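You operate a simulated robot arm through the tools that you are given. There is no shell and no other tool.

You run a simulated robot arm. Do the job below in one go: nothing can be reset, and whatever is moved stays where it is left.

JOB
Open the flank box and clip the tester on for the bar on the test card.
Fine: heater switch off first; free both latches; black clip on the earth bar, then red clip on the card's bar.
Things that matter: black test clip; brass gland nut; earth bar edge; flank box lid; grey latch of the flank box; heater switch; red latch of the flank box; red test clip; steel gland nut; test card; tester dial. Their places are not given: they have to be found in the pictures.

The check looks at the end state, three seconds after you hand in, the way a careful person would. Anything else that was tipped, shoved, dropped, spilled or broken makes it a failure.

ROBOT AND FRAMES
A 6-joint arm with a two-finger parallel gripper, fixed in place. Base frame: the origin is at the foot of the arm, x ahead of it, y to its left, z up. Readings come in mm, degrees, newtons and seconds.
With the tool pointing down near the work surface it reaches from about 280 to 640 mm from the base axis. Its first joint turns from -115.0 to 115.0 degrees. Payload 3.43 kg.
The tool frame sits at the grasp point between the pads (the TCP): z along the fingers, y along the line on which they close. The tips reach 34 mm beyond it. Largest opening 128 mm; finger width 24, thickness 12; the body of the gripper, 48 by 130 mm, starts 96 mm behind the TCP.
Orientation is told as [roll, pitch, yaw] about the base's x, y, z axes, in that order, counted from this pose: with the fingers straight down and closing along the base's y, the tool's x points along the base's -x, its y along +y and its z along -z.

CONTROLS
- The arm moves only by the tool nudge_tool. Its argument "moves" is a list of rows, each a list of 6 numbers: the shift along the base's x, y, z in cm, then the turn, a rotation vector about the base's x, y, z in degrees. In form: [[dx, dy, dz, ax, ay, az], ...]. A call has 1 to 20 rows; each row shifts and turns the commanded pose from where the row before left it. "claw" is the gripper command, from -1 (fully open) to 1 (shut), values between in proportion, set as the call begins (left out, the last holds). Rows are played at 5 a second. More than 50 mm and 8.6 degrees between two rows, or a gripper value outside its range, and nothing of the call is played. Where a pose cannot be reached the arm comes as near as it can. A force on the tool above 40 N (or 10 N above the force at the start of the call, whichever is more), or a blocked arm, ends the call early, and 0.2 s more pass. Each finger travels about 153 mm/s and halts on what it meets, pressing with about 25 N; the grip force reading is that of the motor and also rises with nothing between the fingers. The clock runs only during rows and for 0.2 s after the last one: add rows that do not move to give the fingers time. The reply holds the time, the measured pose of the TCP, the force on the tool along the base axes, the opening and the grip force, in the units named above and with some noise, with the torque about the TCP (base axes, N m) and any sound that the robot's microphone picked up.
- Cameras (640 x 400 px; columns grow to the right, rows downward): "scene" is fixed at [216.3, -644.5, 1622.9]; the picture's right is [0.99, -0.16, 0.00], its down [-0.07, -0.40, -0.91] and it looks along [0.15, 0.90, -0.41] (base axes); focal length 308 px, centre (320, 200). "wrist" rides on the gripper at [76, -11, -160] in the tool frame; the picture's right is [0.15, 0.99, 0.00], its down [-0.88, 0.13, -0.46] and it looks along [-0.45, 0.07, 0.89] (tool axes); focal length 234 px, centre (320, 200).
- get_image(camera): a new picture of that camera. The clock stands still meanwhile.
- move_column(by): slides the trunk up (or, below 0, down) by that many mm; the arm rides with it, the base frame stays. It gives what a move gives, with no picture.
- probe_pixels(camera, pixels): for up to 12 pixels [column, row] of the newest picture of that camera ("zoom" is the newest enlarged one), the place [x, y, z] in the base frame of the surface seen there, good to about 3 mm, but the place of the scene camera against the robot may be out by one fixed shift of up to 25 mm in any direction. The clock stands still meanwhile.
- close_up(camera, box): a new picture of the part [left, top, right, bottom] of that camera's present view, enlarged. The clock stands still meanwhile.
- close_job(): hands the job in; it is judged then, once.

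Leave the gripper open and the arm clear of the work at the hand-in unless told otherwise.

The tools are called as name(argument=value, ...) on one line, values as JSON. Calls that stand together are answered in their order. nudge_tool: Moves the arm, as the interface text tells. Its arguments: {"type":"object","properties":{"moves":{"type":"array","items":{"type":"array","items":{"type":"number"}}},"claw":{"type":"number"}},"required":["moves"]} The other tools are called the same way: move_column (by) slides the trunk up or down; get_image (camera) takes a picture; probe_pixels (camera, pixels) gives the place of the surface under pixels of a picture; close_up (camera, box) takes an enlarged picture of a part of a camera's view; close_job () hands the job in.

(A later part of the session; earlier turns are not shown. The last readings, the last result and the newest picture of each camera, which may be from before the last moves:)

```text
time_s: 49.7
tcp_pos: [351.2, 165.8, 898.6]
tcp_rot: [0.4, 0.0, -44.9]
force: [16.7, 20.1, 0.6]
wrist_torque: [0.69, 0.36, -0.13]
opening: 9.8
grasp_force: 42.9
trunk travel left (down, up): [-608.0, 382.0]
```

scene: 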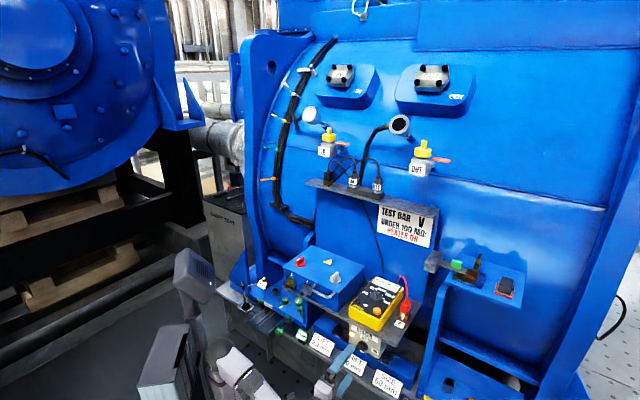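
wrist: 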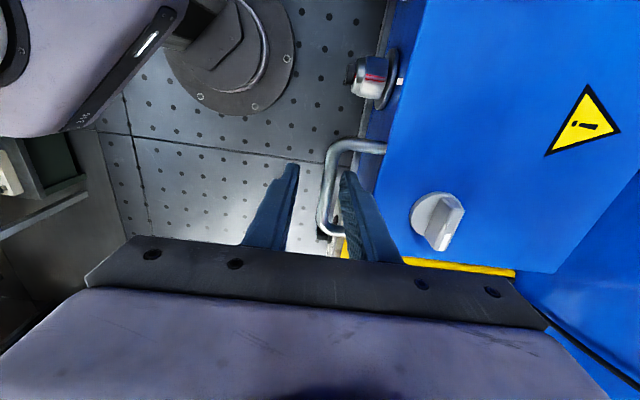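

Gripped the bar (9.8 mm); the arm was pushed ~4 mm forward so I ease that way, then lift gently along the lid's arc by about 10°.

nudge_tool(moves=[[0.3, 0.3, 0, 0, 0, 0], [0, 0, 0, 0, 0, 0]])

nudge_tool(moves=[[0.01, 0.01, 0.97, 0, 0, 0], [0.04, 0.04, 0.97, 0, 0, 0], [0.07, 0.07, 0.96, 0, 0, 0], [0.11, 0.11, 0.95, 0, 0, 0]])

close_up(camera="scene", box=[260, 235, 380, 310])

```text
time_s: 50.3
tcp_pos: [350.6, 165.4, 898.2]
tcp_rot: [-0.1, 0.0, -44.8]
force: [6.9, 13.1, -0.7]
wrist_torque: [-0.04, -0.21, -0.17]
opening: 9.7
grasp_force: 43.2
trunk travel left (down, up): [-608.0, 382.0]
```

```text
time_s: 51.3
tcp_pos: [353.1, 168.2, 937.7]
tcp_rot: [-0.2, -0.1, -44.9]
force: [2.5, 11.8, -5.7]
wrist_torque: [0.12, 0.22, -0.17]
opening: 9.9
grasp_force: 43.8
trunk travel left (down, up): [-608.0, 382.0]
```

```text
5.33 times, centred on (320, 272) of scene
```

zoom: 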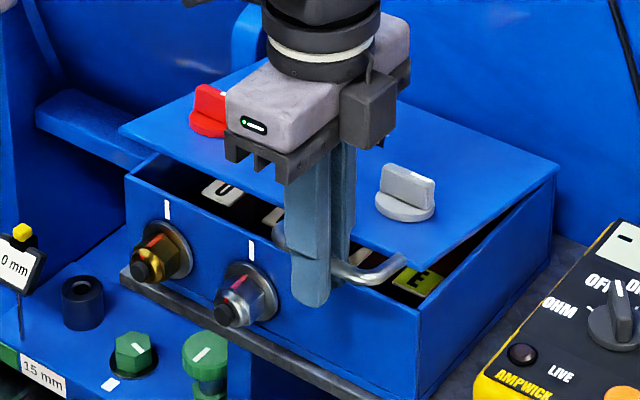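

The lid lifts, hinged at the back; labels U … E show inside. I continue the arc to about 50° while tilting the tool gradually towards horizontal.

nudge_tool(moves=[[0.233, 0.233, 1.89, 3.536, -3.536, 0], [0.354, 0.354, 1.84, 3.536, -3.536, 0], [0.46, 0.46, 1.77, 3.536, -3.536, 0], [0.573, 0.573, 1.69, 3.536, -3.536, 0]])

nudge_tool(moves=[[0.679, 0.679, 1.6, 3.536, -3.536, 0], [0.778, 0.778, 1.5, 3.536, -3.536, 0], [0.877, 0.877, 1.38, 3.536, -3.536, 0], [0.962, 0.962, 1.26, 3.536, -3.536, 0]])

get_image(camera="scene")

```text
time_s: 52.3
tcp_pos: [367.3, 182.9, 1010.0]
tcp_rot: [19.9, -0.1, -44.7]
force: [-6.6, 6.9, -3.0]
wrist_torque: [-0.02, 0.27, -0.17]
opening: 9.6
grasp_force: 43.7
trunk travel left (down, up): [-608.0, 382.0]
```

```text
time_s: 53.3
tcp_pos: [400.0, 214.5, 1066.5]
tcp_rot: [40.2, -0.2, -44.9]
force: [-7.7, -0.7, 3.2]
wrist_torque: [-0.05, 0.25, -0.2]
opening: 9.7
grasp_force: 42.8
trunk travel left (down, up): [-608.0, 382.0]
```

```text
taken
```

scene: 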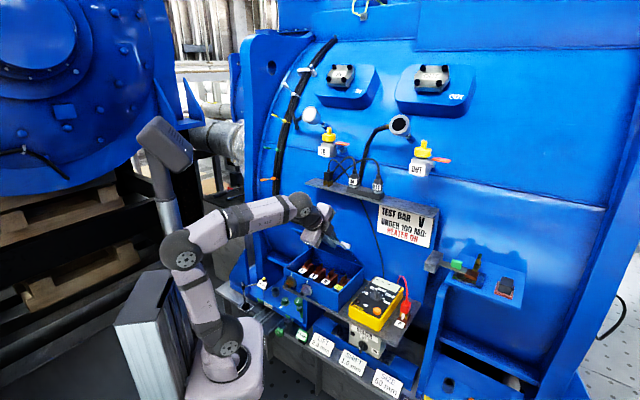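

Forces stay small at ~50°. I continue the arc to 70°, then to 90°.

nudge_tool(moves=[[1.04, 1.04, 1.11, 3.536, -3.536, 0], [1.11, 1.11, 0.98, 3.536, -3.536, 0], [1.18, 1.18, 0.82, 3.536, -3.536, 0], [1.23, 1.23, 0.67, 3.536, -3.536, 0]])

nudge_tool(moves=[[1.27, 1.27, 0.51, 3.536, -3.536, 0], [1.32, 1.32, 0.33, 3.536, -3.536, 0], [1.336, 1.336, 0.18, 3.536, -3.536, 0], [1.358, 1.358, 0, 3.536, -3.536, 0]])

get_image(camera="scene")

get_image(camera="wrist")

```text
time_s: 54.3
tcp_pos: [447.6, 260.6, 1103.4]
tcp_rot: [60.3, -0.2, -45.0]
force: [-2.8, -1.1, 5.1]
wrist_torque: [0.04, 0.13, -0.23]
opening: 9.7
grasp_force: 43.5
trunk travel left (down, up): [-608.0, 382.0]
```

```text
time_s: 55.3
tcp_pos: [500.2, 312.5, 1115.3]
tcp_rot: [80.5, 0.0, -45.1]
force: [7.9, -6.5, 15.3]
wrist_torque: [0.33, 0.03, 0.46]
opening: 9.6
grasp_force: 43.8
trunk travel left (down, up): [-608.0, 382.0]
```

```text
taken
```

scene: 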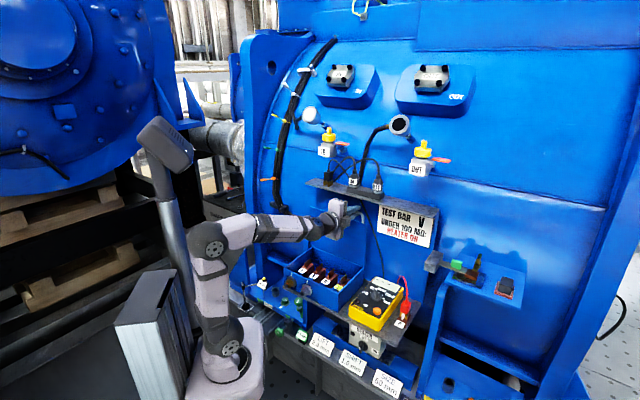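

```text
taken
```

wrist: 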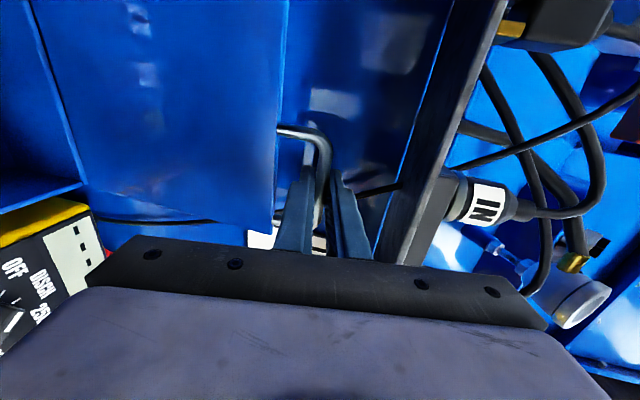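

The lid is upright, handle in the fingers. I check the distance to the wall panel behind by probing, before going past vertical.

probe_pixels(camera="wrist", pixels=[[370, 60], [400, 120], [360, 150], [310, 60], [200, 60], [260, 180], [320, 150], [430, 150], [250, 232]])

```text
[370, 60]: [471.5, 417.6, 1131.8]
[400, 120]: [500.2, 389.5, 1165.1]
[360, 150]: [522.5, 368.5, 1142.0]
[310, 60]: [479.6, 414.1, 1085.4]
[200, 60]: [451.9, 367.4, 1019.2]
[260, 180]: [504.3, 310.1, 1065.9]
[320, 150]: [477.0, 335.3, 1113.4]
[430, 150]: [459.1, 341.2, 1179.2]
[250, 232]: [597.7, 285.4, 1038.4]
```

The panel behind is at f≈629; my fingertips stick out ~29 mm past the bar and would hit it before the lid passes vertical. I'll take the lid back down to about 60°, with the tool more downward so that the lid rests on the front finger, and re-grip nearer the fingertips.

nudge_tool(moves=[[-1.358, -1.358, 0, -3.536, 3.536, 0], [-1.336, -1.336, -0.18, -3.536, 3.536, 0], [-1.32, -1.32, -0.33, -3.536, 3.536, 0], [-1.27, -1.27, -0.51, -3.536, 3.536, 0]])

nudge_tool(moves=[[-1.23, -1.23, -0.67, -3.536, 3.536, 0], [-1.18, -1.18, -0.82, -3.536, 3.536, 0], [0.035, 0.035, 0.04, -3.536, 3.536, 0], [0.035, 0.035, 0.04, -3.536, 3.536, 0], [0.035, 0.035, 0.05, -3.536, 3.536, 0], [0.035, 0.035, 0.05, -3.536, 3.536, 0]])

get_image(camera="wrist")

close_up(camera="scene", box=[260, 180, 420, 310])

```text
time_s: 56.3
tcp_pos: [447.1, 259.4, 1100.7]
tcp_rot: [59.7, -0.1, -44.9]
force: [2.1, -3.2, 3.0]
wrist_torque: [0.18, 0.04, 0.14]
opening: 10.0
grasp_force: 43.4
trunk travel left (down, up): [-608.0, 382.0]
```

```text
time_s: 57.7
tcp_pos: [426.1, 237.9, 1088.0]
tcp_rot: [29.9, -0.1, -45.0]
force: [6.9, 0.9, -6.8]
wrist_torque: [0.33, 0.04, 0.06]
opening: 9.7
grasp_force: 43.8
trunk travel left (down, up): [-608.0, 382.0]
```

```text
taken
```

wrist: 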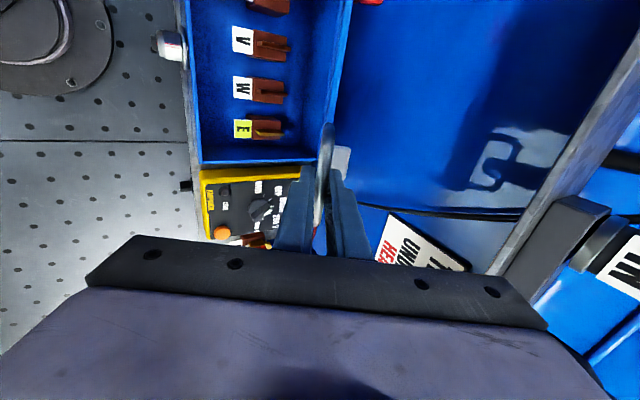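

```text
3.08 times, centred on (340, 245) of scene
```

zoom: 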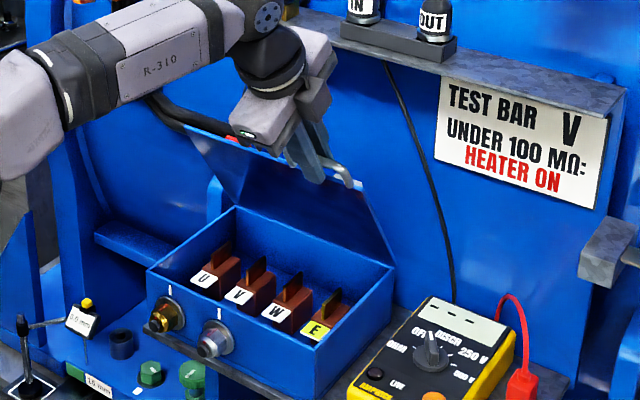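

I see bars U, V, W, E in the box, and the lid held at ~60° resting on the front finger. I loosen slightly (opening 16 mm), slide the fingers 14 mm back along their length, and re-close.

nudge_tool(claw=0.75, moves=[[0, 0, 0, 0, 0, 0], [-0.165, -0.165, 0.403, 0, 0, 0], [-0.165, -0.165, 0.403, 0, 0, 0], [-0.165, -0.165, 0.403, 0, 0, 0], [0, 0, 0, 0, 0, 0]])

nudge_tool(claw=1, moves=[[0, 0, 0, 0, 0, 0], [0, 0, 0, 0, 0, 0], [0, 0, 0, 0, 0, 0]])

get_image(camera="wrist")

```text
time_s: 58.9
tcp_pos: [420.5, 232.4, 1101.3]
tcp_rot: [30.0, -0.1, -44.8]
force: [-1.1, -1.4, -1.2]
wrist_torque: [-0.03, 0.01, 0.01]
opening: 17.1
grasp_force: 0.6
trunk travel left (down, up): [-608.0, 382.0]
```

```text
time_s: 59.7
tcp_pos: [420.1, 231.1, 1100.8]
tcp_rot: [30.0, -0.1, -44.9]
force: [-0.3, -0.9, 1.3]
wrist_torque: [0.15, 0.08, -0.05]
opening: 9.7
grasp_force: 43.2
trunk travel left (down, up): [-608.0, 382.0]
```

```text
taken
```

wrist: 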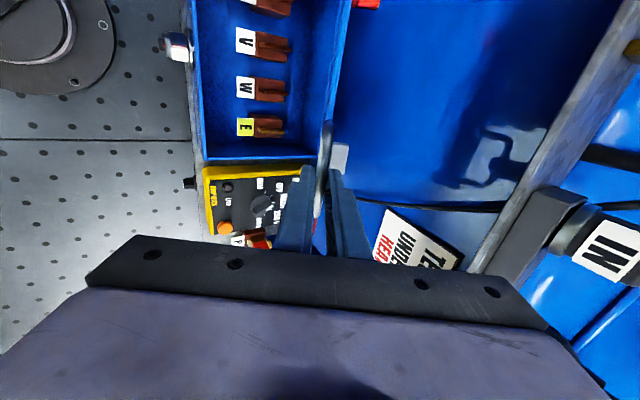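

Re-gripped with the bar near the tips; lid didn't drop. I raise it again along the arc towards vertical.

nudge_tool(moves=[[1.047, 1.047, 0.73, 4.95, -4.95, 0], [1.103, 1.103, 0.55, 4.95, -4.95, 0], [1.16, 1.16, 0.36, 4.95, -4.95, 0], [1.223, 1.223, 0.18, 4.95, -4.95, 0], [1.259, 1.259, 0, 4.95, -4.95, 0], [1.294, 1.294, -0.19, 4.95, -4.95, 0]])

nudge_tool(moves=[[0.654, 0.654, -0.18, 2.5, -2.5, 0], [0.654, 0.654, -0.18, 2.5, -2.5, 0], [0, 0, 0, 0, 0, 0]])

get_image(camera="wrist")

close_up(camera="scene", box=[260, 180, 420, 310])

```text
time_s: 61.1
tcp_pos: [491.3, 301.5, 1120.9]
tcp_rot: [72.3, -0.2, -45.3]
force: [3.5, -4.3, 11.0]
wrist_torque: [0.32, 0.14, 0.55]
opening: 9.8
grasp_force: 43.8
trunk travel left (down, up): [-608.0, 382.0]
```

```text
time_s: 61.9
tcp_pos: [505.7, 315.4, 1119.0]
tcp_rot: [79.6, 0.0, -45.0]
force: [11.7, -11.0, 20.9]
wrist_torque: [0.4, -0.15, 0.5]
opening: 9.5
grasp_force: 43.4
trunk travel left (down, up): [-608.0, 382.0]
```

```text
taken
```

wrist: 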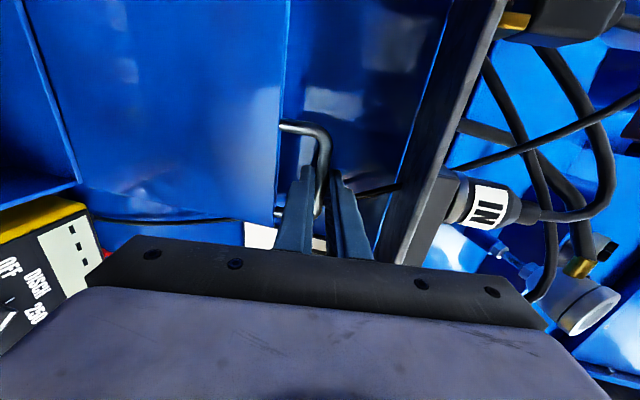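

```text
3.08 times, centred on (340, 245) of scene
```

zoom: 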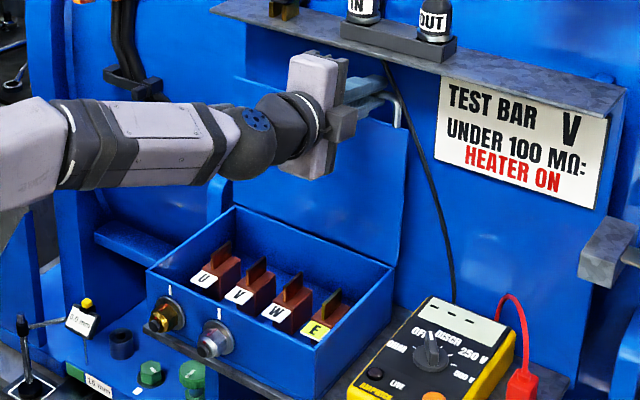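

There is ~20 N upward, meaning the bar rides ~5 mm higher than my arc; I raise a little to relax and probe the lid's lean.

nudge_tool(moves=[[0, 0, 0.4, 0, 0, 0], [0, 0, 0, 0, 0, 0]])

get_image(camera="wrist")

probe_pixels(camera="wrist", pixels=[[80, 60], [150, 60], [200, 60], [270, 60], [265, 180], [150, 190], [320, 150], [90, 190]])

```text
time_s: 62.5
tcp_pos: [504.9, 316.5, 1118.4]
tcp_rot: [79.2, -0.1, -45.1]
force: [10.5, -9.2, 14.8]
wrist_torque: [0.22, -0.11, 0.12]
opening: 9.5
grasp_force: 43.2
trunk travel left (down, up): [-608.0, 382.0]
```

```text
taken
```

wrist: 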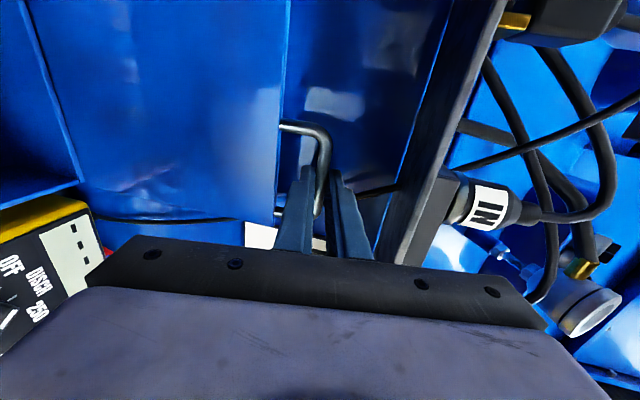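

```text
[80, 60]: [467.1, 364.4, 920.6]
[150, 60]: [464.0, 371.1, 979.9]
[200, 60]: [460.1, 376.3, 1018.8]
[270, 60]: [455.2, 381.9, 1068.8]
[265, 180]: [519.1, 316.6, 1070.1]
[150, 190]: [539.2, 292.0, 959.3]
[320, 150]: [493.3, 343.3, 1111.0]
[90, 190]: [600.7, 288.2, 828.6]
```

Lid is now ~1.5° past vertical. I push another 10 mm back (tips still ~5 mm from the panel).

nudge_tool(moves=[[0.36, 0.36, 0, 0, 0, 0], [0.36, 0.36, 0.1, 0, 0, 0], [0, 0, 0, 0, 0, 0]])

```text
time_s: 63.4
tcp_pos: [507.7, 318.7, 1118.4]
tcp_rot: [79.2, -0.1, -45.5]
force: [-22.7, -23.5, 1.9]
wrist_torque: [-0.15, 0.0, -0.92]
opening: 9.6
grasp_force: 43.6
trunk travel left (down, up): [-608.0, 382.0]
stopped in row 3: the force on the tool passed its limit at 40 N (the readings are from after the stop); the commanded pose is now the measured one
```

Firm resistance of ~33 N: the lid seems at its stop, past vertical. I open the fingers moderately and watch whether the lid stays.

nudge_tool(claw=0.68, moves=[[0, 0, 0, 0, 0, 0], [0, 0, 0, 0, 0, 0], [0, 0, 0, 0, 0, 0], [0, 0, 0, 0, 0, 0]])

get_image(camera="wrist")

probe_pixels(camera="wrist", pixels=[[80, 60], [150, 60], [200, 60], [270, 60], [320, 150]])

```text
time_s: 64.4
tcp_pos: [510.6, 323.7, 1115.8]
tcp_rot: [78.7, -0.2, -44.9]
force: [-0.1, 0.5, 0.0]
wrist_torque: [-0.01, 0.01, 0.0]
opening: 20.4
grasp_force: 0.0
trunk travel left (down, up): [-608.0, 382.0]
```

```text
taken
```

wrist: 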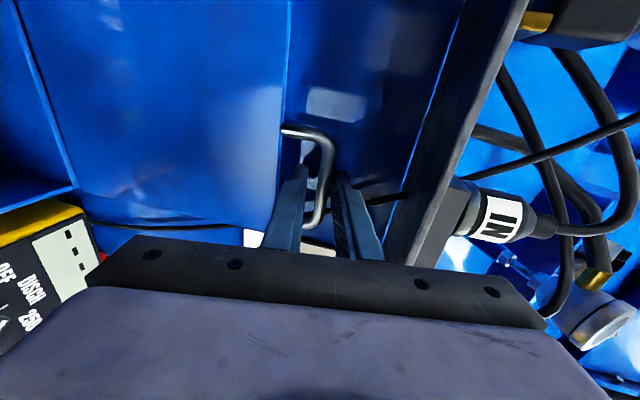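

```text
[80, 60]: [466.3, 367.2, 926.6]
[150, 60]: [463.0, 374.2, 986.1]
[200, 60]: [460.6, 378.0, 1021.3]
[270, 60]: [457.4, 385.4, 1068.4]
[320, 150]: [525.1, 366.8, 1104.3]
```

The lid stays ~2.6° past vertical, freely. I withdraw straight back along the fingers.

nudge_tool(moves=[[-1.39, -1.39, 0.39, 0, 0, 0], [-1.39, -1.39, 0.39, 0, 0, 0], [-2.77, -2.77, 0.78, 0, 0, 0], [-2.77, -2.77, 0.78, 0, 0, 0]])

get_image(camera="scene")

get_image(camera="wrist")

```text
time_s: 65.4
tcp_pos: [465.3, 252.9, 1132.2]
tcp_rot: [78.8, -0.1, -45.0]
force: [-0.1, -0.2, -0.2]
wrist_torque: [-0.02, 0.03, 0.0]
opening: 20.6
grasp_force: 0.1
out of reach, approached as far as the arm can: row 3, 4
trunk travel left (down, up): [-608.0, 382.0]
```

```text
taken
```

scene: 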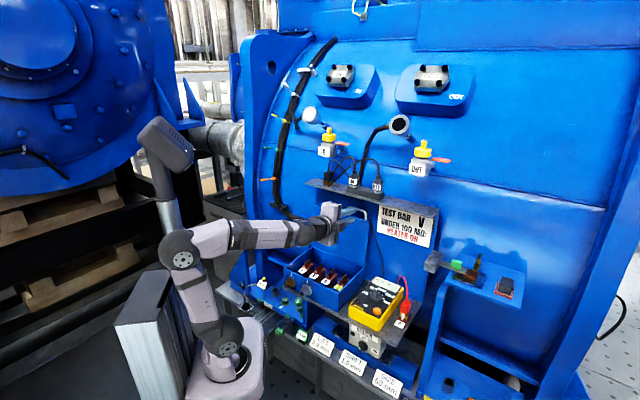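

```text
taken
```

wrist: 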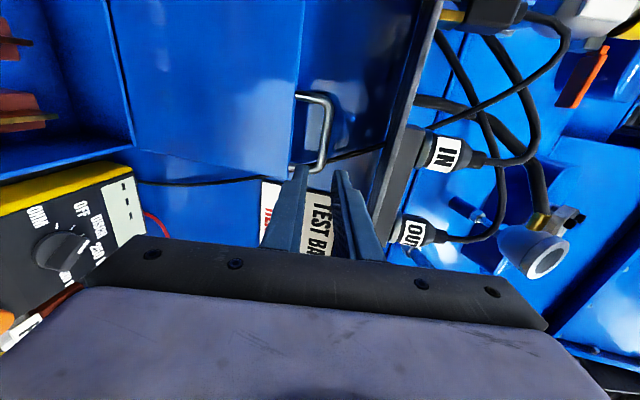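

The arm is clear of the handle. Now I study the black clip on the ledge, the red clip at P, and the bars.

close_up(camera="scene", box=[305, 155, 369, 195])

close_up(camera="scene", box=[380, 270, 428, 330])

close_up(camera="scene", box=[280, 240, 376, 305])

close_up(camera="scene", box=[340, 270, 412, 330])

```text
10.00 times, centred on (337, 175) of scene
```

zoom: 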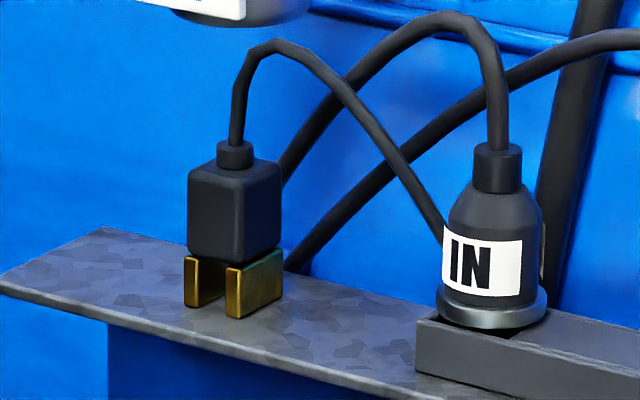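

```text
6.67 times, centred on (404, 300) of scene
```

zoom: 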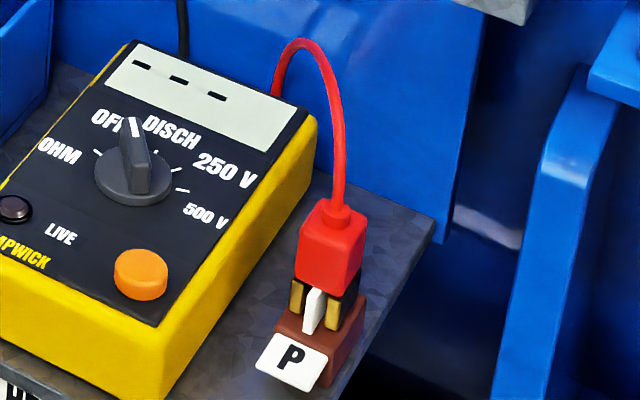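

```text
6.15 times, centred on (328, 272) of scene
```

zoom: 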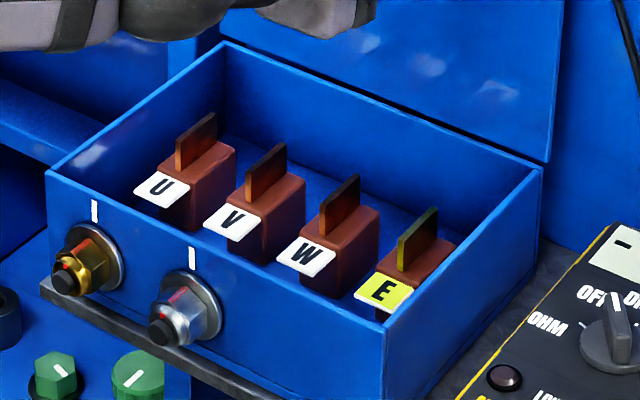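

```text
6.67 times, centred on (376, 300) of scene
```

zoom: 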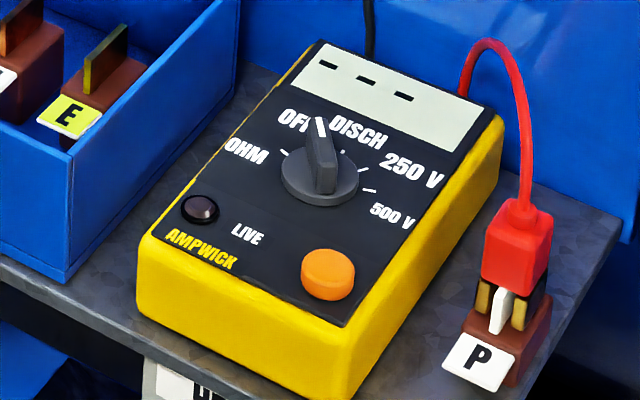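

The clips are forks whose two prongs straddle the upright blades (U, V, W, E); their plates lie along f like the blades. Card's bar is V. I fold the tool back to pointing down while backing off, above the open box.

nudge_tool(moves=[[-0.637, -0.634, 0, -5.572, 5.572, 0], [-0.637, -0.634, 0, -5.572, 5.572, 0], [-0.637, -0.634, 0, -5.572, 5.572, 0], [-0.637, -0.634, 0, -5.572, 5.572, 0], [-0.637, -0.634, 0, -5.572, 5.572, 0], [-0.637, -0.634, 0, -5.572, 5.572, 0], [-0.637, -0.634, 0, -5.572, 5.572, 0], [-0.637, -0.634, 0, -5.572, 5.572, 0], [-0.637, -0.634, 0, -5.572, 5.572, 0], [-0.637, -0.634, 0, -5.572, 5.572, 0]])

get_image(camera="wrist")

```text
time_s: 67.6
tcp_pos: [394.1, 186.6, 1111.0]
tcp_rot: [0.1, -0.2, -44.9]
force: [-0.5, 0.2, -0.8]
wrist_torque: [0.0, 0.03, 0.03]
opening: 20.6
grasp_force: 0.0
out of reach, approached as far as the arm can: row 10
trunk travel left (down, up): [-608.0, 382.0]
```

```text
taken
```

wrist: 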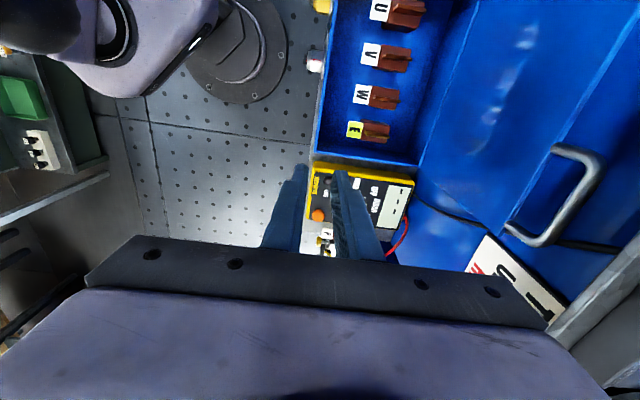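

Good view of the bars from above; I zoom in to probe the blades.

close_up(camera="wrist", box=[310, 0, 438, 170])

```text
2.35 times, centred on (374, 85) of wrist
```

zoom: 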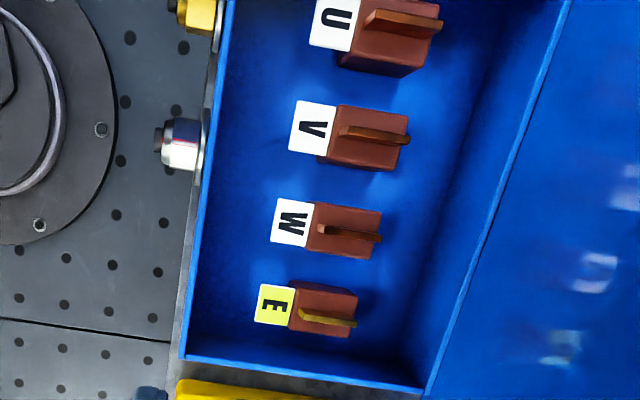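

probe_pixels(camera="zoom", pixels=[[300, 310], [328, 317], [355, 323], [318, 228], [350, 234], [380, 238], [343, 128], [375, 132], [408, 138], [330, 300], [375, 115], [260, 100]])

close_up(camera="wrist", box=[336, 110, 400, 150])

```text
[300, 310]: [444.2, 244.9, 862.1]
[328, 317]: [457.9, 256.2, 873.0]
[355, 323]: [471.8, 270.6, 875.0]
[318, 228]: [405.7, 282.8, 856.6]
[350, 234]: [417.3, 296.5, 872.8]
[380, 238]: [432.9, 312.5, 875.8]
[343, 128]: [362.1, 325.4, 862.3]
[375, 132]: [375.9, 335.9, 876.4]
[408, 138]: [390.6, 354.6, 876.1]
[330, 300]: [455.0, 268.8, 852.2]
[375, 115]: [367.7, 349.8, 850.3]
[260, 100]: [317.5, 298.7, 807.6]
```

```text
10.00 times, centred on (368, 130) of wrist
```

zoom: 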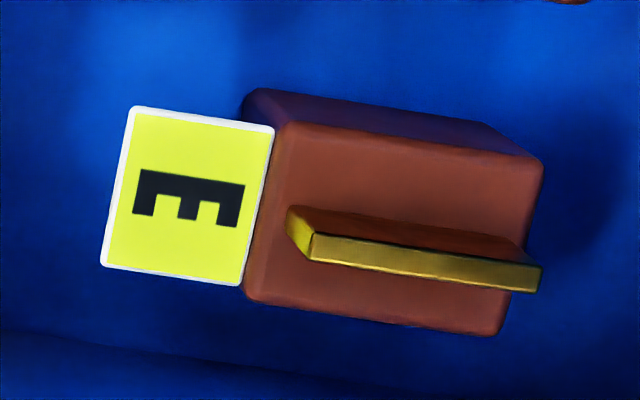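

E blade: u≈142, f≈487–527, top z≈876. V blade: u≈27.5, same f. Now I raise the trunk 340 mm to reach the black clip on the ledge, then turn yaw to +45°.

move_column(by=340)

nudge_tool(claw=0, moves=[[0, 0, 0, 0, 0, 8.2], [0, 0, 0, 0, 0, 8.2], [0, 0, 0, 0, 0, 8.2], [0, 0, 0, 0, 0, 8.2], [0, 0, 0, 0, 0, 8.2], [0, 0, 0, 0, 0, 8.2], [0, 0, 0, 0, 0, 8.2], [0, 0, 0, 0, 0, 8.2], [0, 0, 0, 0, 0, 8.2], [0, 0, 0, 0, 0, 8.2], [0, 0, 0, 0, 0, 8]])

get_image(camera="wrist")

get_image(camera="scene")

```text
time_s: 70.9
tcp_pos: [394.9, 186.4, 1450.8]
tcp_rot: [0.1, -0.3, -44.9]
force: [0.9, 0.3, 0.3]
wrist_torque: [0.0, 0.0, 0.03]
opening: 20.6
grasp_force: 0.1
trunk travel left (down, up): [-948.0, 42.0]
```

```text
time_s: 73.3
tcp_pos: [394.9, 187.0, 1450.7]
tcp_rot: [0.2, -0.3, 45.3]
force: [-0.6, 0.6, -0.2]
wrist_torque: [-0.03, 0.0, 0.02]
opening: 64.1
grasp_force: 0.2
trunk travel left (down, up): [-948.0, 42.0]
```

```text
taken
```

wrist: 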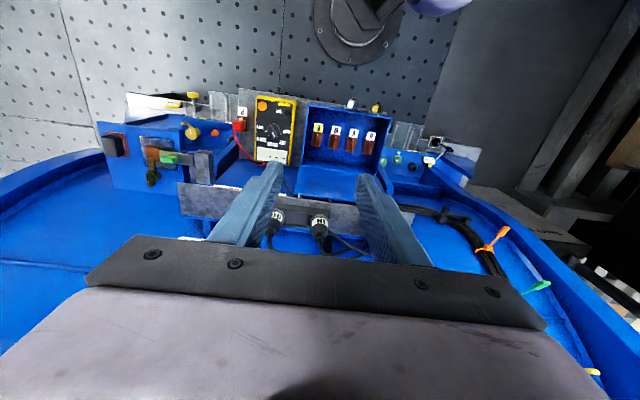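

```text
taken
```

scene: 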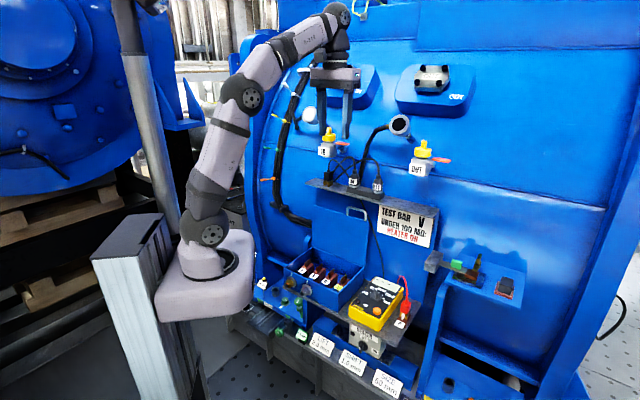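

Clear. I move left along the ledge towards the black clip (u≈14), staying high and in front.

nudge_tool(moves=[[-1.85, 2.85, -1.2, 0, 0, 0], [-1.85, 2.85, -1.2, 0, 0, 0], [-1.85, 2.85, -1.2, 0, 0, 0], [-1.85, 2.85, -1.2, 0, 0, 0]])

get_image(camera="wrist")

```text
time_s: 74.3
tcp_pos: [322.0, 303.2, 1401.8]
tcp_rot: [0.1, -0.3, 45.2]
force: [-0.4, -0.1, -0.1]
wrist_torque: [-0.03, -0.03, -0.01]
opening: 63.8
grasp_force: 0.1
trunk travel left (down, up): [-948.0, 42.0]
```

```text
taken
```

wrist: 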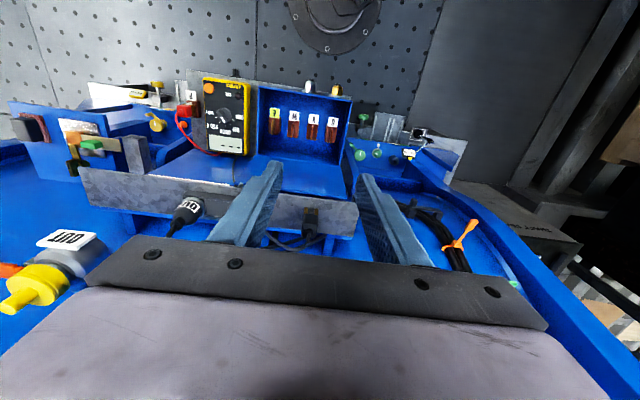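

The black clip is visible at (310,218) on the ledge between the fingers. I zoom and probe.

close_up(camera="wrist", box=[270, 185, 366, 250])

probe_pixels(camera="wrist", pixels=[[310, 212], [311, 220], [305, 205], [340, 215], [320, 198], [290, 205], [311, 232], [335, 245], [300, 250], [320, 170]])

```text
6.15 times, centred on (318, 218) of wrist
```

zoom: 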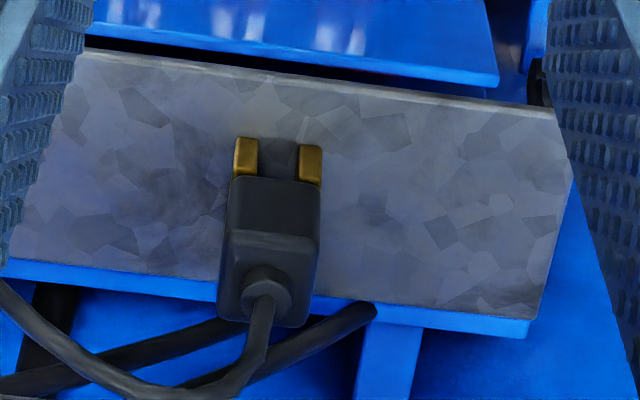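

```text
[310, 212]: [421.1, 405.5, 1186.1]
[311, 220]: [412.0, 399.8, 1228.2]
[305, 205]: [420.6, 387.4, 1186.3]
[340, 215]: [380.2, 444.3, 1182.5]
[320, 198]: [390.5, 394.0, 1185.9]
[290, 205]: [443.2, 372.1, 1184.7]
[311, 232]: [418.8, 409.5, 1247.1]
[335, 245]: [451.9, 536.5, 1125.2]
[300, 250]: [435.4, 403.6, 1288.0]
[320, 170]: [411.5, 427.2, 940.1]
```

The clip stands on the ledge: body about f 574–598, u≈8, z 1200–1235, boot top 1247, thin lead leaving towards +u. I probe the thick cables and space behind it before choosing the grip.

probe_pixels(camera="zoom", pixels=[[350, 318], [310, 340], [240, 338], [180, 350], [100, 360], [60, 340], [245, 380], [265, 340], [20, 300], [450, 310], [520, 330], [390, 360]])

probe_pixels(camera="wrist", pixels=[[350, 225], [280, 228], [340, 235]])

```text
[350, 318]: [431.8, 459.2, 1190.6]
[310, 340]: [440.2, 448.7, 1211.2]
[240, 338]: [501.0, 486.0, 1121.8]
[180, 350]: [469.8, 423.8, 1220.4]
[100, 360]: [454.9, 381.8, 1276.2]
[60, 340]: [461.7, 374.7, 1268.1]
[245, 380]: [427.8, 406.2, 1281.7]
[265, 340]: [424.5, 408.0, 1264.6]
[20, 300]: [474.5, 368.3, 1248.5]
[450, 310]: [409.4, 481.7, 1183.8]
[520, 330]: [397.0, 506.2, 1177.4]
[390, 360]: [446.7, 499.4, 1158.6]
```

```text
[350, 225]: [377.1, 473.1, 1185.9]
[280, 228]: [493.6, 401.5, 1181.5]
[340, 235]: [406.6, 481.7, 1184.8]
```

I check the valve above the clip (scene (327,148)) for clearance of the gripper body.

get_image(camera="scene")

probe_pixels(camera="scene", pixels=[[325, 151], [329, 134], [331, 140], [424, 143], [418, 165], [424, 153], [328, 178], [353, 183], [345, 145], [400, 125]])

close_up(camera="scene", box=[280, 80, 440, 200])

```text
taken
```

scene: 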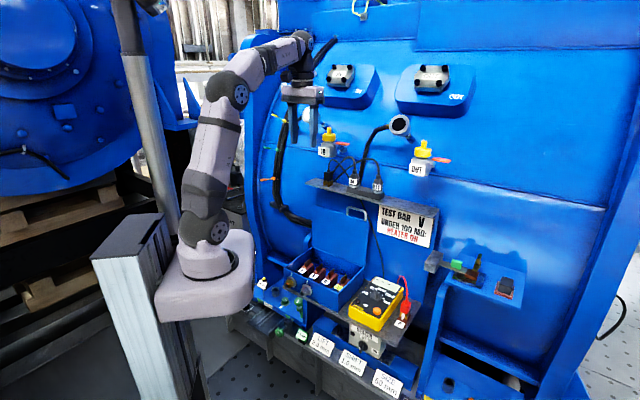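

```text
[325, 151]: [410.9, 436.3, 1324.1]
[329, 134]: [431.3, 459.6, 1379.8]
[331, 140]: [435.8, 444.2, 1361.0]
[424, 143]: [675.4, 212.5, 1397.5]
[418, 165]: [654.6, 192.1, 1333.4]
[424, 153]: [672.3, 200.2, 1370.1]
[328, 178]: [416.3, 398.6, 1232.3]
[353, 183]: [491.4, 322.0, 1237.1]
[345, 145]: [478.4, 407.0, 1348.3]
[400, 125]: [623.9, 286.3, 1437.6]
```

```text
3.33 times, centred on (360, 140) of scene
```

zoom: 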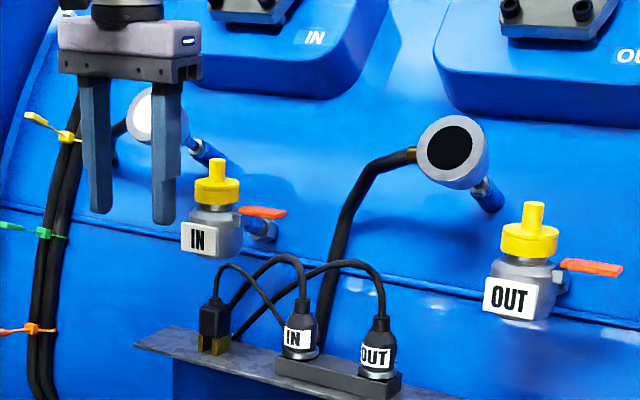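

The IN valve overhangs the clip (front f≈597, z≈1310–1385), so a straight-down approach would hit it. I'll come from the front with the tool tilted to 30° below horizontal, fingers closing along u, which also avoids the lead. First I tilt here.

nudge_tool(claw=0.3, moves=[[0, 0, 0, 5.303, -5.303, 0], [0, 0, 0, 5.303, -5.303, 0], [0, 0, 0, 5.303, -5.303, 0], [0, 0, 0, 5.303, -5.303, 0], [0, 0, 0, 5.303, -5.303, 0], [0, 0, 0, 5.303, -5.303, 0], [0, 0, 0, 5.303, -5.303, 0], [0, 0, 0, 5.303, -5.303, 0]])

nudge_tool(moves=[[0.4, 0.4, -3.6, 0, 0, 0], [0.4, 0.4, -3.6, 0, 0, 0], [0.4, 0.4, -3.6, 0, 0, 0], [0.4, 0.4, -3.6, 0, 0, 0], [0.4, 0.4, -3.3, 0, 0, 0]])

get_image(camera="wrist")

```text
time_s: 76.1
tcp_pos: [359.7, 352.4, 1405.1]
tcp_rot: [0.2, -60.2, 45.3]
force: [-0.8, -0.6, 0.4]
wrist_torque: [0.0, 0.02, 0.05]
opening: 44.7
grasp_force: 0.1
out of reach, approached as far as the arm can: row 6, 7, 8
trunk travel left (down, up): [-948.0, 42.0]
```

```text
time_s: 77.3
tcp_pos: [381.8, 374.4, 1226.2]
tcp_rot: [0.8, -60.0, 44.2]
force: [-0.6, 0.8, 0.1]
wrist_torque: [-0.08, 0.0, -0.08]
opening: 44.6
grasp_force: 0.1
trunk travel left (down, up): [-948.0, 42.0]
```

```text
taken
```

wrist: 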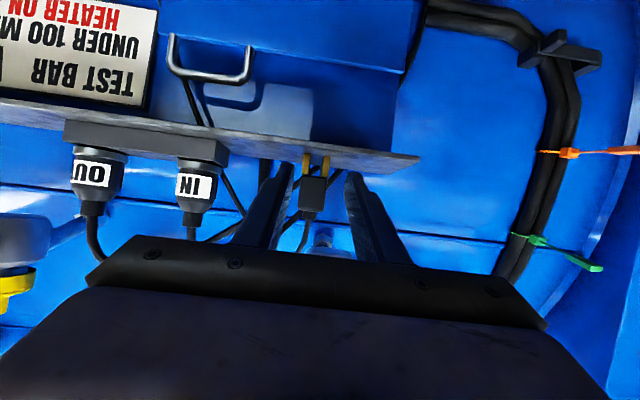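

I see the clip (upside down in view) at (315,178) between the fingers. Zoom and probe to align.

close_up(camera="wrist", box=[272, 140, 368, 200])

probe_pixels(camera="zoom", pixels=[[225, 130], [290, 260], [360, 130], [290, 300], [225, 290], [345, 300], [290, 60], [420, 100]])

```text
6.67 times, centred on (320, 170) of wrist
```

zoom: 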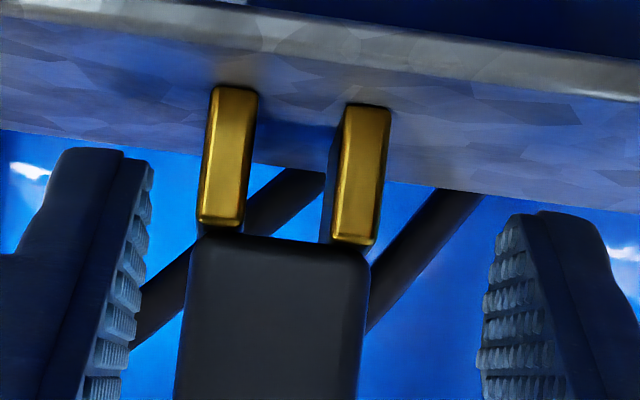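

```text
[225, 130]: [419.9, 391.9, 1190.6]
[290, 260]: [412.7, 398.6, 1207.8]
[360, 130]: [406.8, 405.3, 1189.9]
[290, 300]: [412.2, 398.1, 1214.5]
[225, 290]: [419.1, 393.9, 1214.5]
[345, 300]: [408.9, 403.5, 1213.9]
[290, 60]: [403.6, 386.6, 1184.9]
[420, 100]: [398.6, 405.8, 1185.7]
```

Clip centre is at u≈10; prong tips z≈1186, body bottom z≈1203, front face f≈574. I shift 5 mm along +u, fix the yaw, then advance 38 mm to straddle the body.

nudge_tool(moves=[[0.34, -0.34, -0.15, 0, 0, 0.8], [0.9, 0.9, 0, 0, 0, 0], [0.9, 0.9, 0, 0, 0, 0], [0.9, 0.9, 0, 0, 0, 0], [0, 0, 0, 0, 0, 0]])

get_image(camera="wrist")

close_up(camera="scene", box=[290, 140, 386, 200])

```text
time_s: 78.5
tcp_pos: [406.3, 397.9, 1228.0]
tcp_rot: [-0.5, -60.0, 46.0]
force: [-0.2, -0.1, 1.0]
wrist_torque: [-0.02, -0.01, -0.02]
opening: 44.8
grasp_force: 0.0
out of reach, approached as far as the arm can: row 1
trunk travel left (down, up): [-948.0, 42.0]
```

```text
taken
```

wrist: 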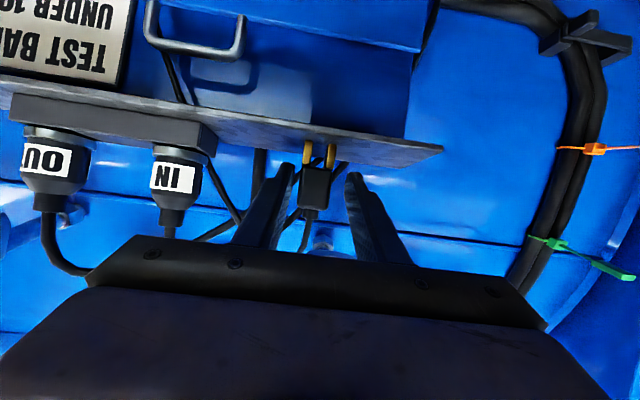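

```text
6.67 times, centred on (338, 170) of scene
```

zoom: 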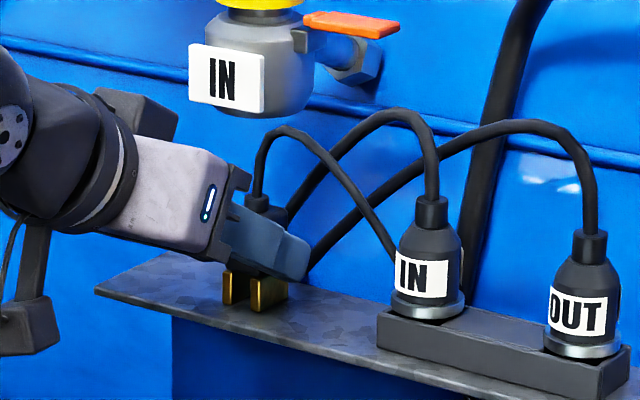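

TCP is at u≈6, f≈569; the clip at (317,180) is a few mm towards +u. I correct by 4 mm in u and 4 mm in f and re-read.

nudge_tool(moves=[[0.28, -0.28, -0.2, 0, 0, 0], [0.28, 0.28, 0, 0, 0, 0], [0, 0, 0, 0, 0, 0]])

close_up(camera="wrist", box=[272, 140, 368, 200])

```text
time_s: 79.3
tcp_pos: [409.0, 400.9, 1227.9]
tcp_rot: [-0.3, -60.1, 45.9]
force: [0.3, 0.5, -1.2]
wrist_torque: [0.01, 0.01, 0.01]
opening: 45.2
grasp_force: 0.0
out of reach, approached as far as the arm can: row 1
trunk travel left (down, up): [-948.0, 42.0]
```

```text
6.67 times, centred on (320, 170) of wrist
```

zoom: 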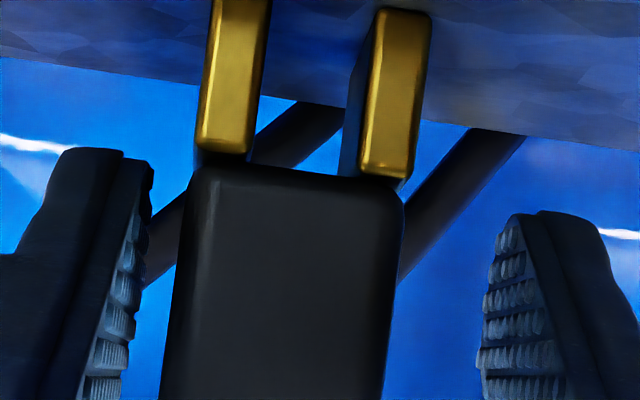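

Lateral moves here read "out of reach": the forearm is in line with the tool (a wrist singularity). I back off, raise the tool 150 mm by the arm and then lower the trunk 150 mm to bend the wrist.

nudge_tool(moves=[[-1.6, -1.6, 0, 0, 0, 0], [-1.6, -1.6, 0, 0, 0, 0], [0, 0, 3, 0, 0, 0], [0, 0, 3, 0, 0, 0], [0, 0, 3, 0, 0, 0], [0, 0, 3, 0, 0, 0], [0, 0, 3, 0, 0, 0]])

```text
time_s: 80.9
tcp_pos: [385.5, 364.6, 1374.1]
tcp_rot: [-17.5, -60.0, 64.3]
force: [-1.8, 0.9, -0.2]
wrist_torque: [0.12, -0.11, -0.23]
opening: 44.6
grasp_force: 0.1
out of reach, approached as far as the arm can: row 6
trunk travel left (down, up): [-948.0, 42.0]
```

The orientation got off (roll -17, yaw 64) passing the singularity. I hold still a moment and re-read.

nudge_tool(moves=[[0, 0, 0, 0, 0, 0], [0, 0, 0, 0, 0, 0], [0, 0, 0, 0, 0, 0]])

get_image(camera="scene")

get_image(camera="wrist")

```text
time_s: 81.7
tcp_pos: [378.2, 368.5, 1368.7]
tcp_rot: [0.1, -60.3, 45.9]
force: [0.0, -0.1, -0.5]
wrist_torque: [0.01, -0.01, -0.02]
opening: 44.7
grasp_force: 0.1
trunk travel left (down, up): [-948.0, 42.0]
```

```text
taken
```

scene: 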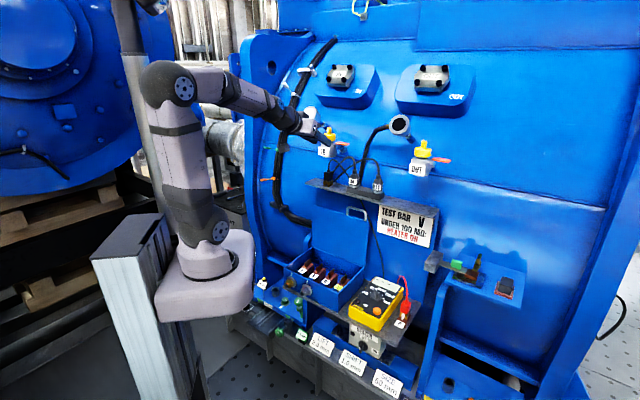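

```text
taken
```

wrist: 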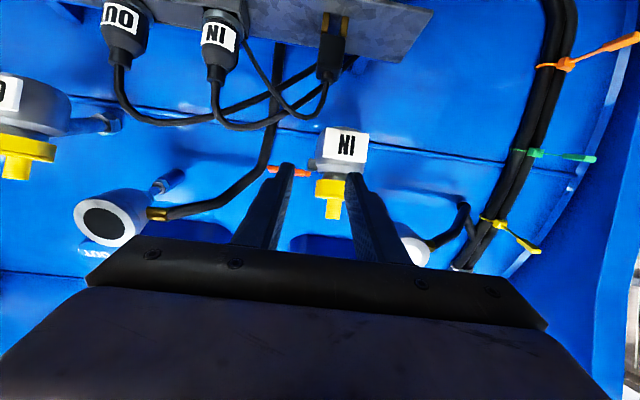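

It settled with the right orientation at (378,368,1369), in front of the IN valve. Now I lower the trunk 140 mm, then raise the arm a further 100 mm, and lower the trunk 100 mm, to bend the wrist more.

move_column(by=-140)

nudge_tool(moves=[[0, 0, 2.5, 0, 0, 0], [0, 0, 2.5, 0, 0, 0], [0, 0, 2.5, 0, 0, 0], [0, 0, 2.5, 0, 0, 0], [0, 0, 0, 0, 0, 0], [0, 0, 0, 0, 0, 0]])

move_column(by=-100)

```text
time_s: 83.4
tcp_pos: [380.5, 369.3, 1228.6]
tcp_rot: [0.1, -60.1, 46.1]
force: [0.6, -0.1, -1.3]
wrist_torque: [0.0, -0.01, 0.01]
opening: 44.9
grasp_force: 0.0
trunk travel left (down, up): [-808.0, 182.0]
```

```text
time_s: 84.8
tcp_pos: [380.5, 371.2, 1326.5]
tcp_rot: [0.1, -60.2, 46.0]
force: [-0.1, -0.3, -0.1]
wrist_torque: [0.04, -0.01, 0.01]
opening: 45.0
grasp_force: 0.1
trunk travel left (down, up): [-808.0, 182.0]
```

```text
time_s: 86.1
tcp_pos: [379.8, 370.8, 1226.3]
tcp_rot: [0.1, -60.2, 46.0]
force: [-0.2, 0.2, -0.2]
wrist_torque: [0.01, -0.01, -0.03]
opening: 44.5
grasp_force: 0.0
trunk travel left (down, up): [-708.0, 282.0]
```

Now at f≈531, u≈6.4, z 1226. I correct yaw by -1°, u by +3.6 mm and check the response and view.

nudge_tool(moves=[[0.26, -0.26, -0.15, 0, 0, -1], [0, 0, 0, 0, 0, 0], [0, 0, 0, 0, 0, 0]])

close_up(camera="wrist", box=[272, 140, 368, 200])

get_image(camera="scene")

```text
time_s: 86.9
tcp_pos: [383.0, 367.7, 1224.7]
tcp_rot: [0.1, -60.2, 44.9]
force: [-0.5, 0.8, 0.1]
wrist_torque: [0.0, -0.02, -0.03]
opening: 44.8
grasp_force: 0.1
trunk travel left (down, up): [-708.0, 282.0]
```

```text
6.67 times, centred on (320, 170) of wrist
```

zoom: 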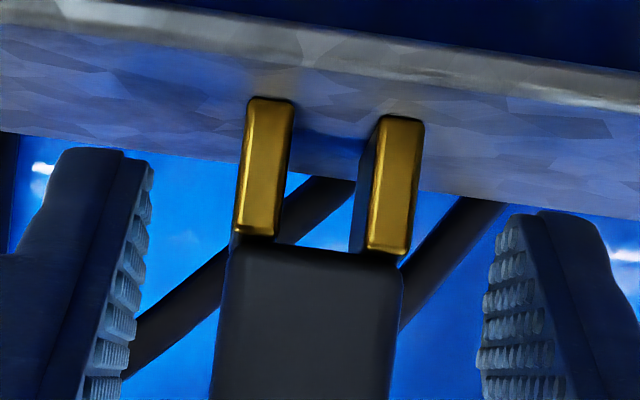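

```text
taken
```

scene: 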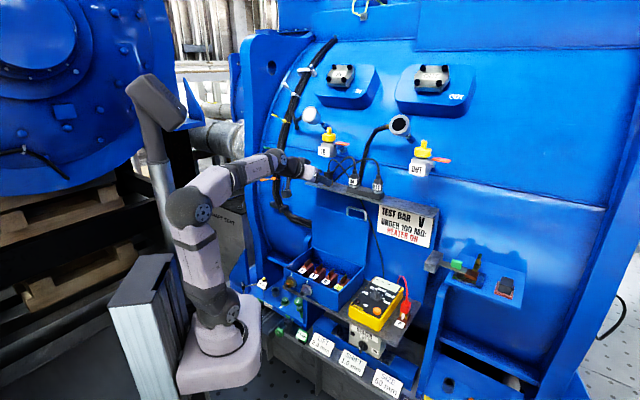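

Response is accurate now; the clip is centred. I advance 42 mm so the pads flank the body, and close.

nudge_tool(moves=[[0.99, 0.99, 0, 0, 0, 0], [0.99, 0.99, 0, 0, 0, 0], [0.99, 0.99, 0, 0, 0, 0], [0, 0, 0, 0, 0, 0]])

nudge_tool(claw=1, moves=[[0, 0, 0, 0, 0, 0], [0, 0, 0, 0, 0, 0], [0, 0, 0, 0, 0, 0]])

close_up(camera="wrist", box=[272, 140, 368, 200])

close_up(camera="scene", box=[290, 140, 386, 200])

```text
time_s: 87.9
tcp_pos: [414.5, 397.3, 1227.2]
tcp_rot: [0.1, -60.1, 45.0]
force: [0.8, -0.3, -0.3]
wrist_torque: [0.01, -0.02, 0.0]
opening: 44.9
grasp_force: 0.0
trunk travel left (down, up): [-708.0, 282.0]
```

```text
time_s: 88.7
tcp_pos: [413.8, 398.3, 1226.6]
tcp_rot: [0.0, -60.1, 45.0]
force: [0.3, 0.2, 0.5]
wrist_torque: [-0.01, -0.03, -0.01]
opening: 25.6
grasp_force: 25.1
trunk travel left (down, up): [-708.0, 282.0]
```

```text
6.67 times, centred on (320, 170) of wrist
```

zoom: 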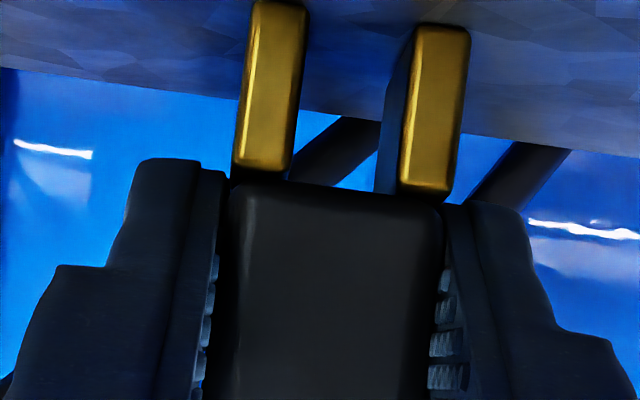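

```text
6.67 times, centred on (338, 170) of scene
```

zoom: 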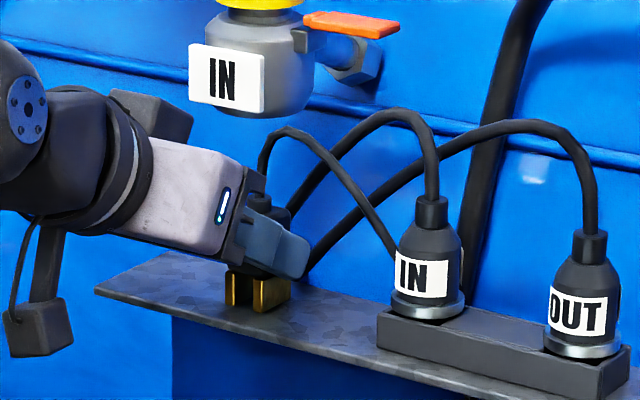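

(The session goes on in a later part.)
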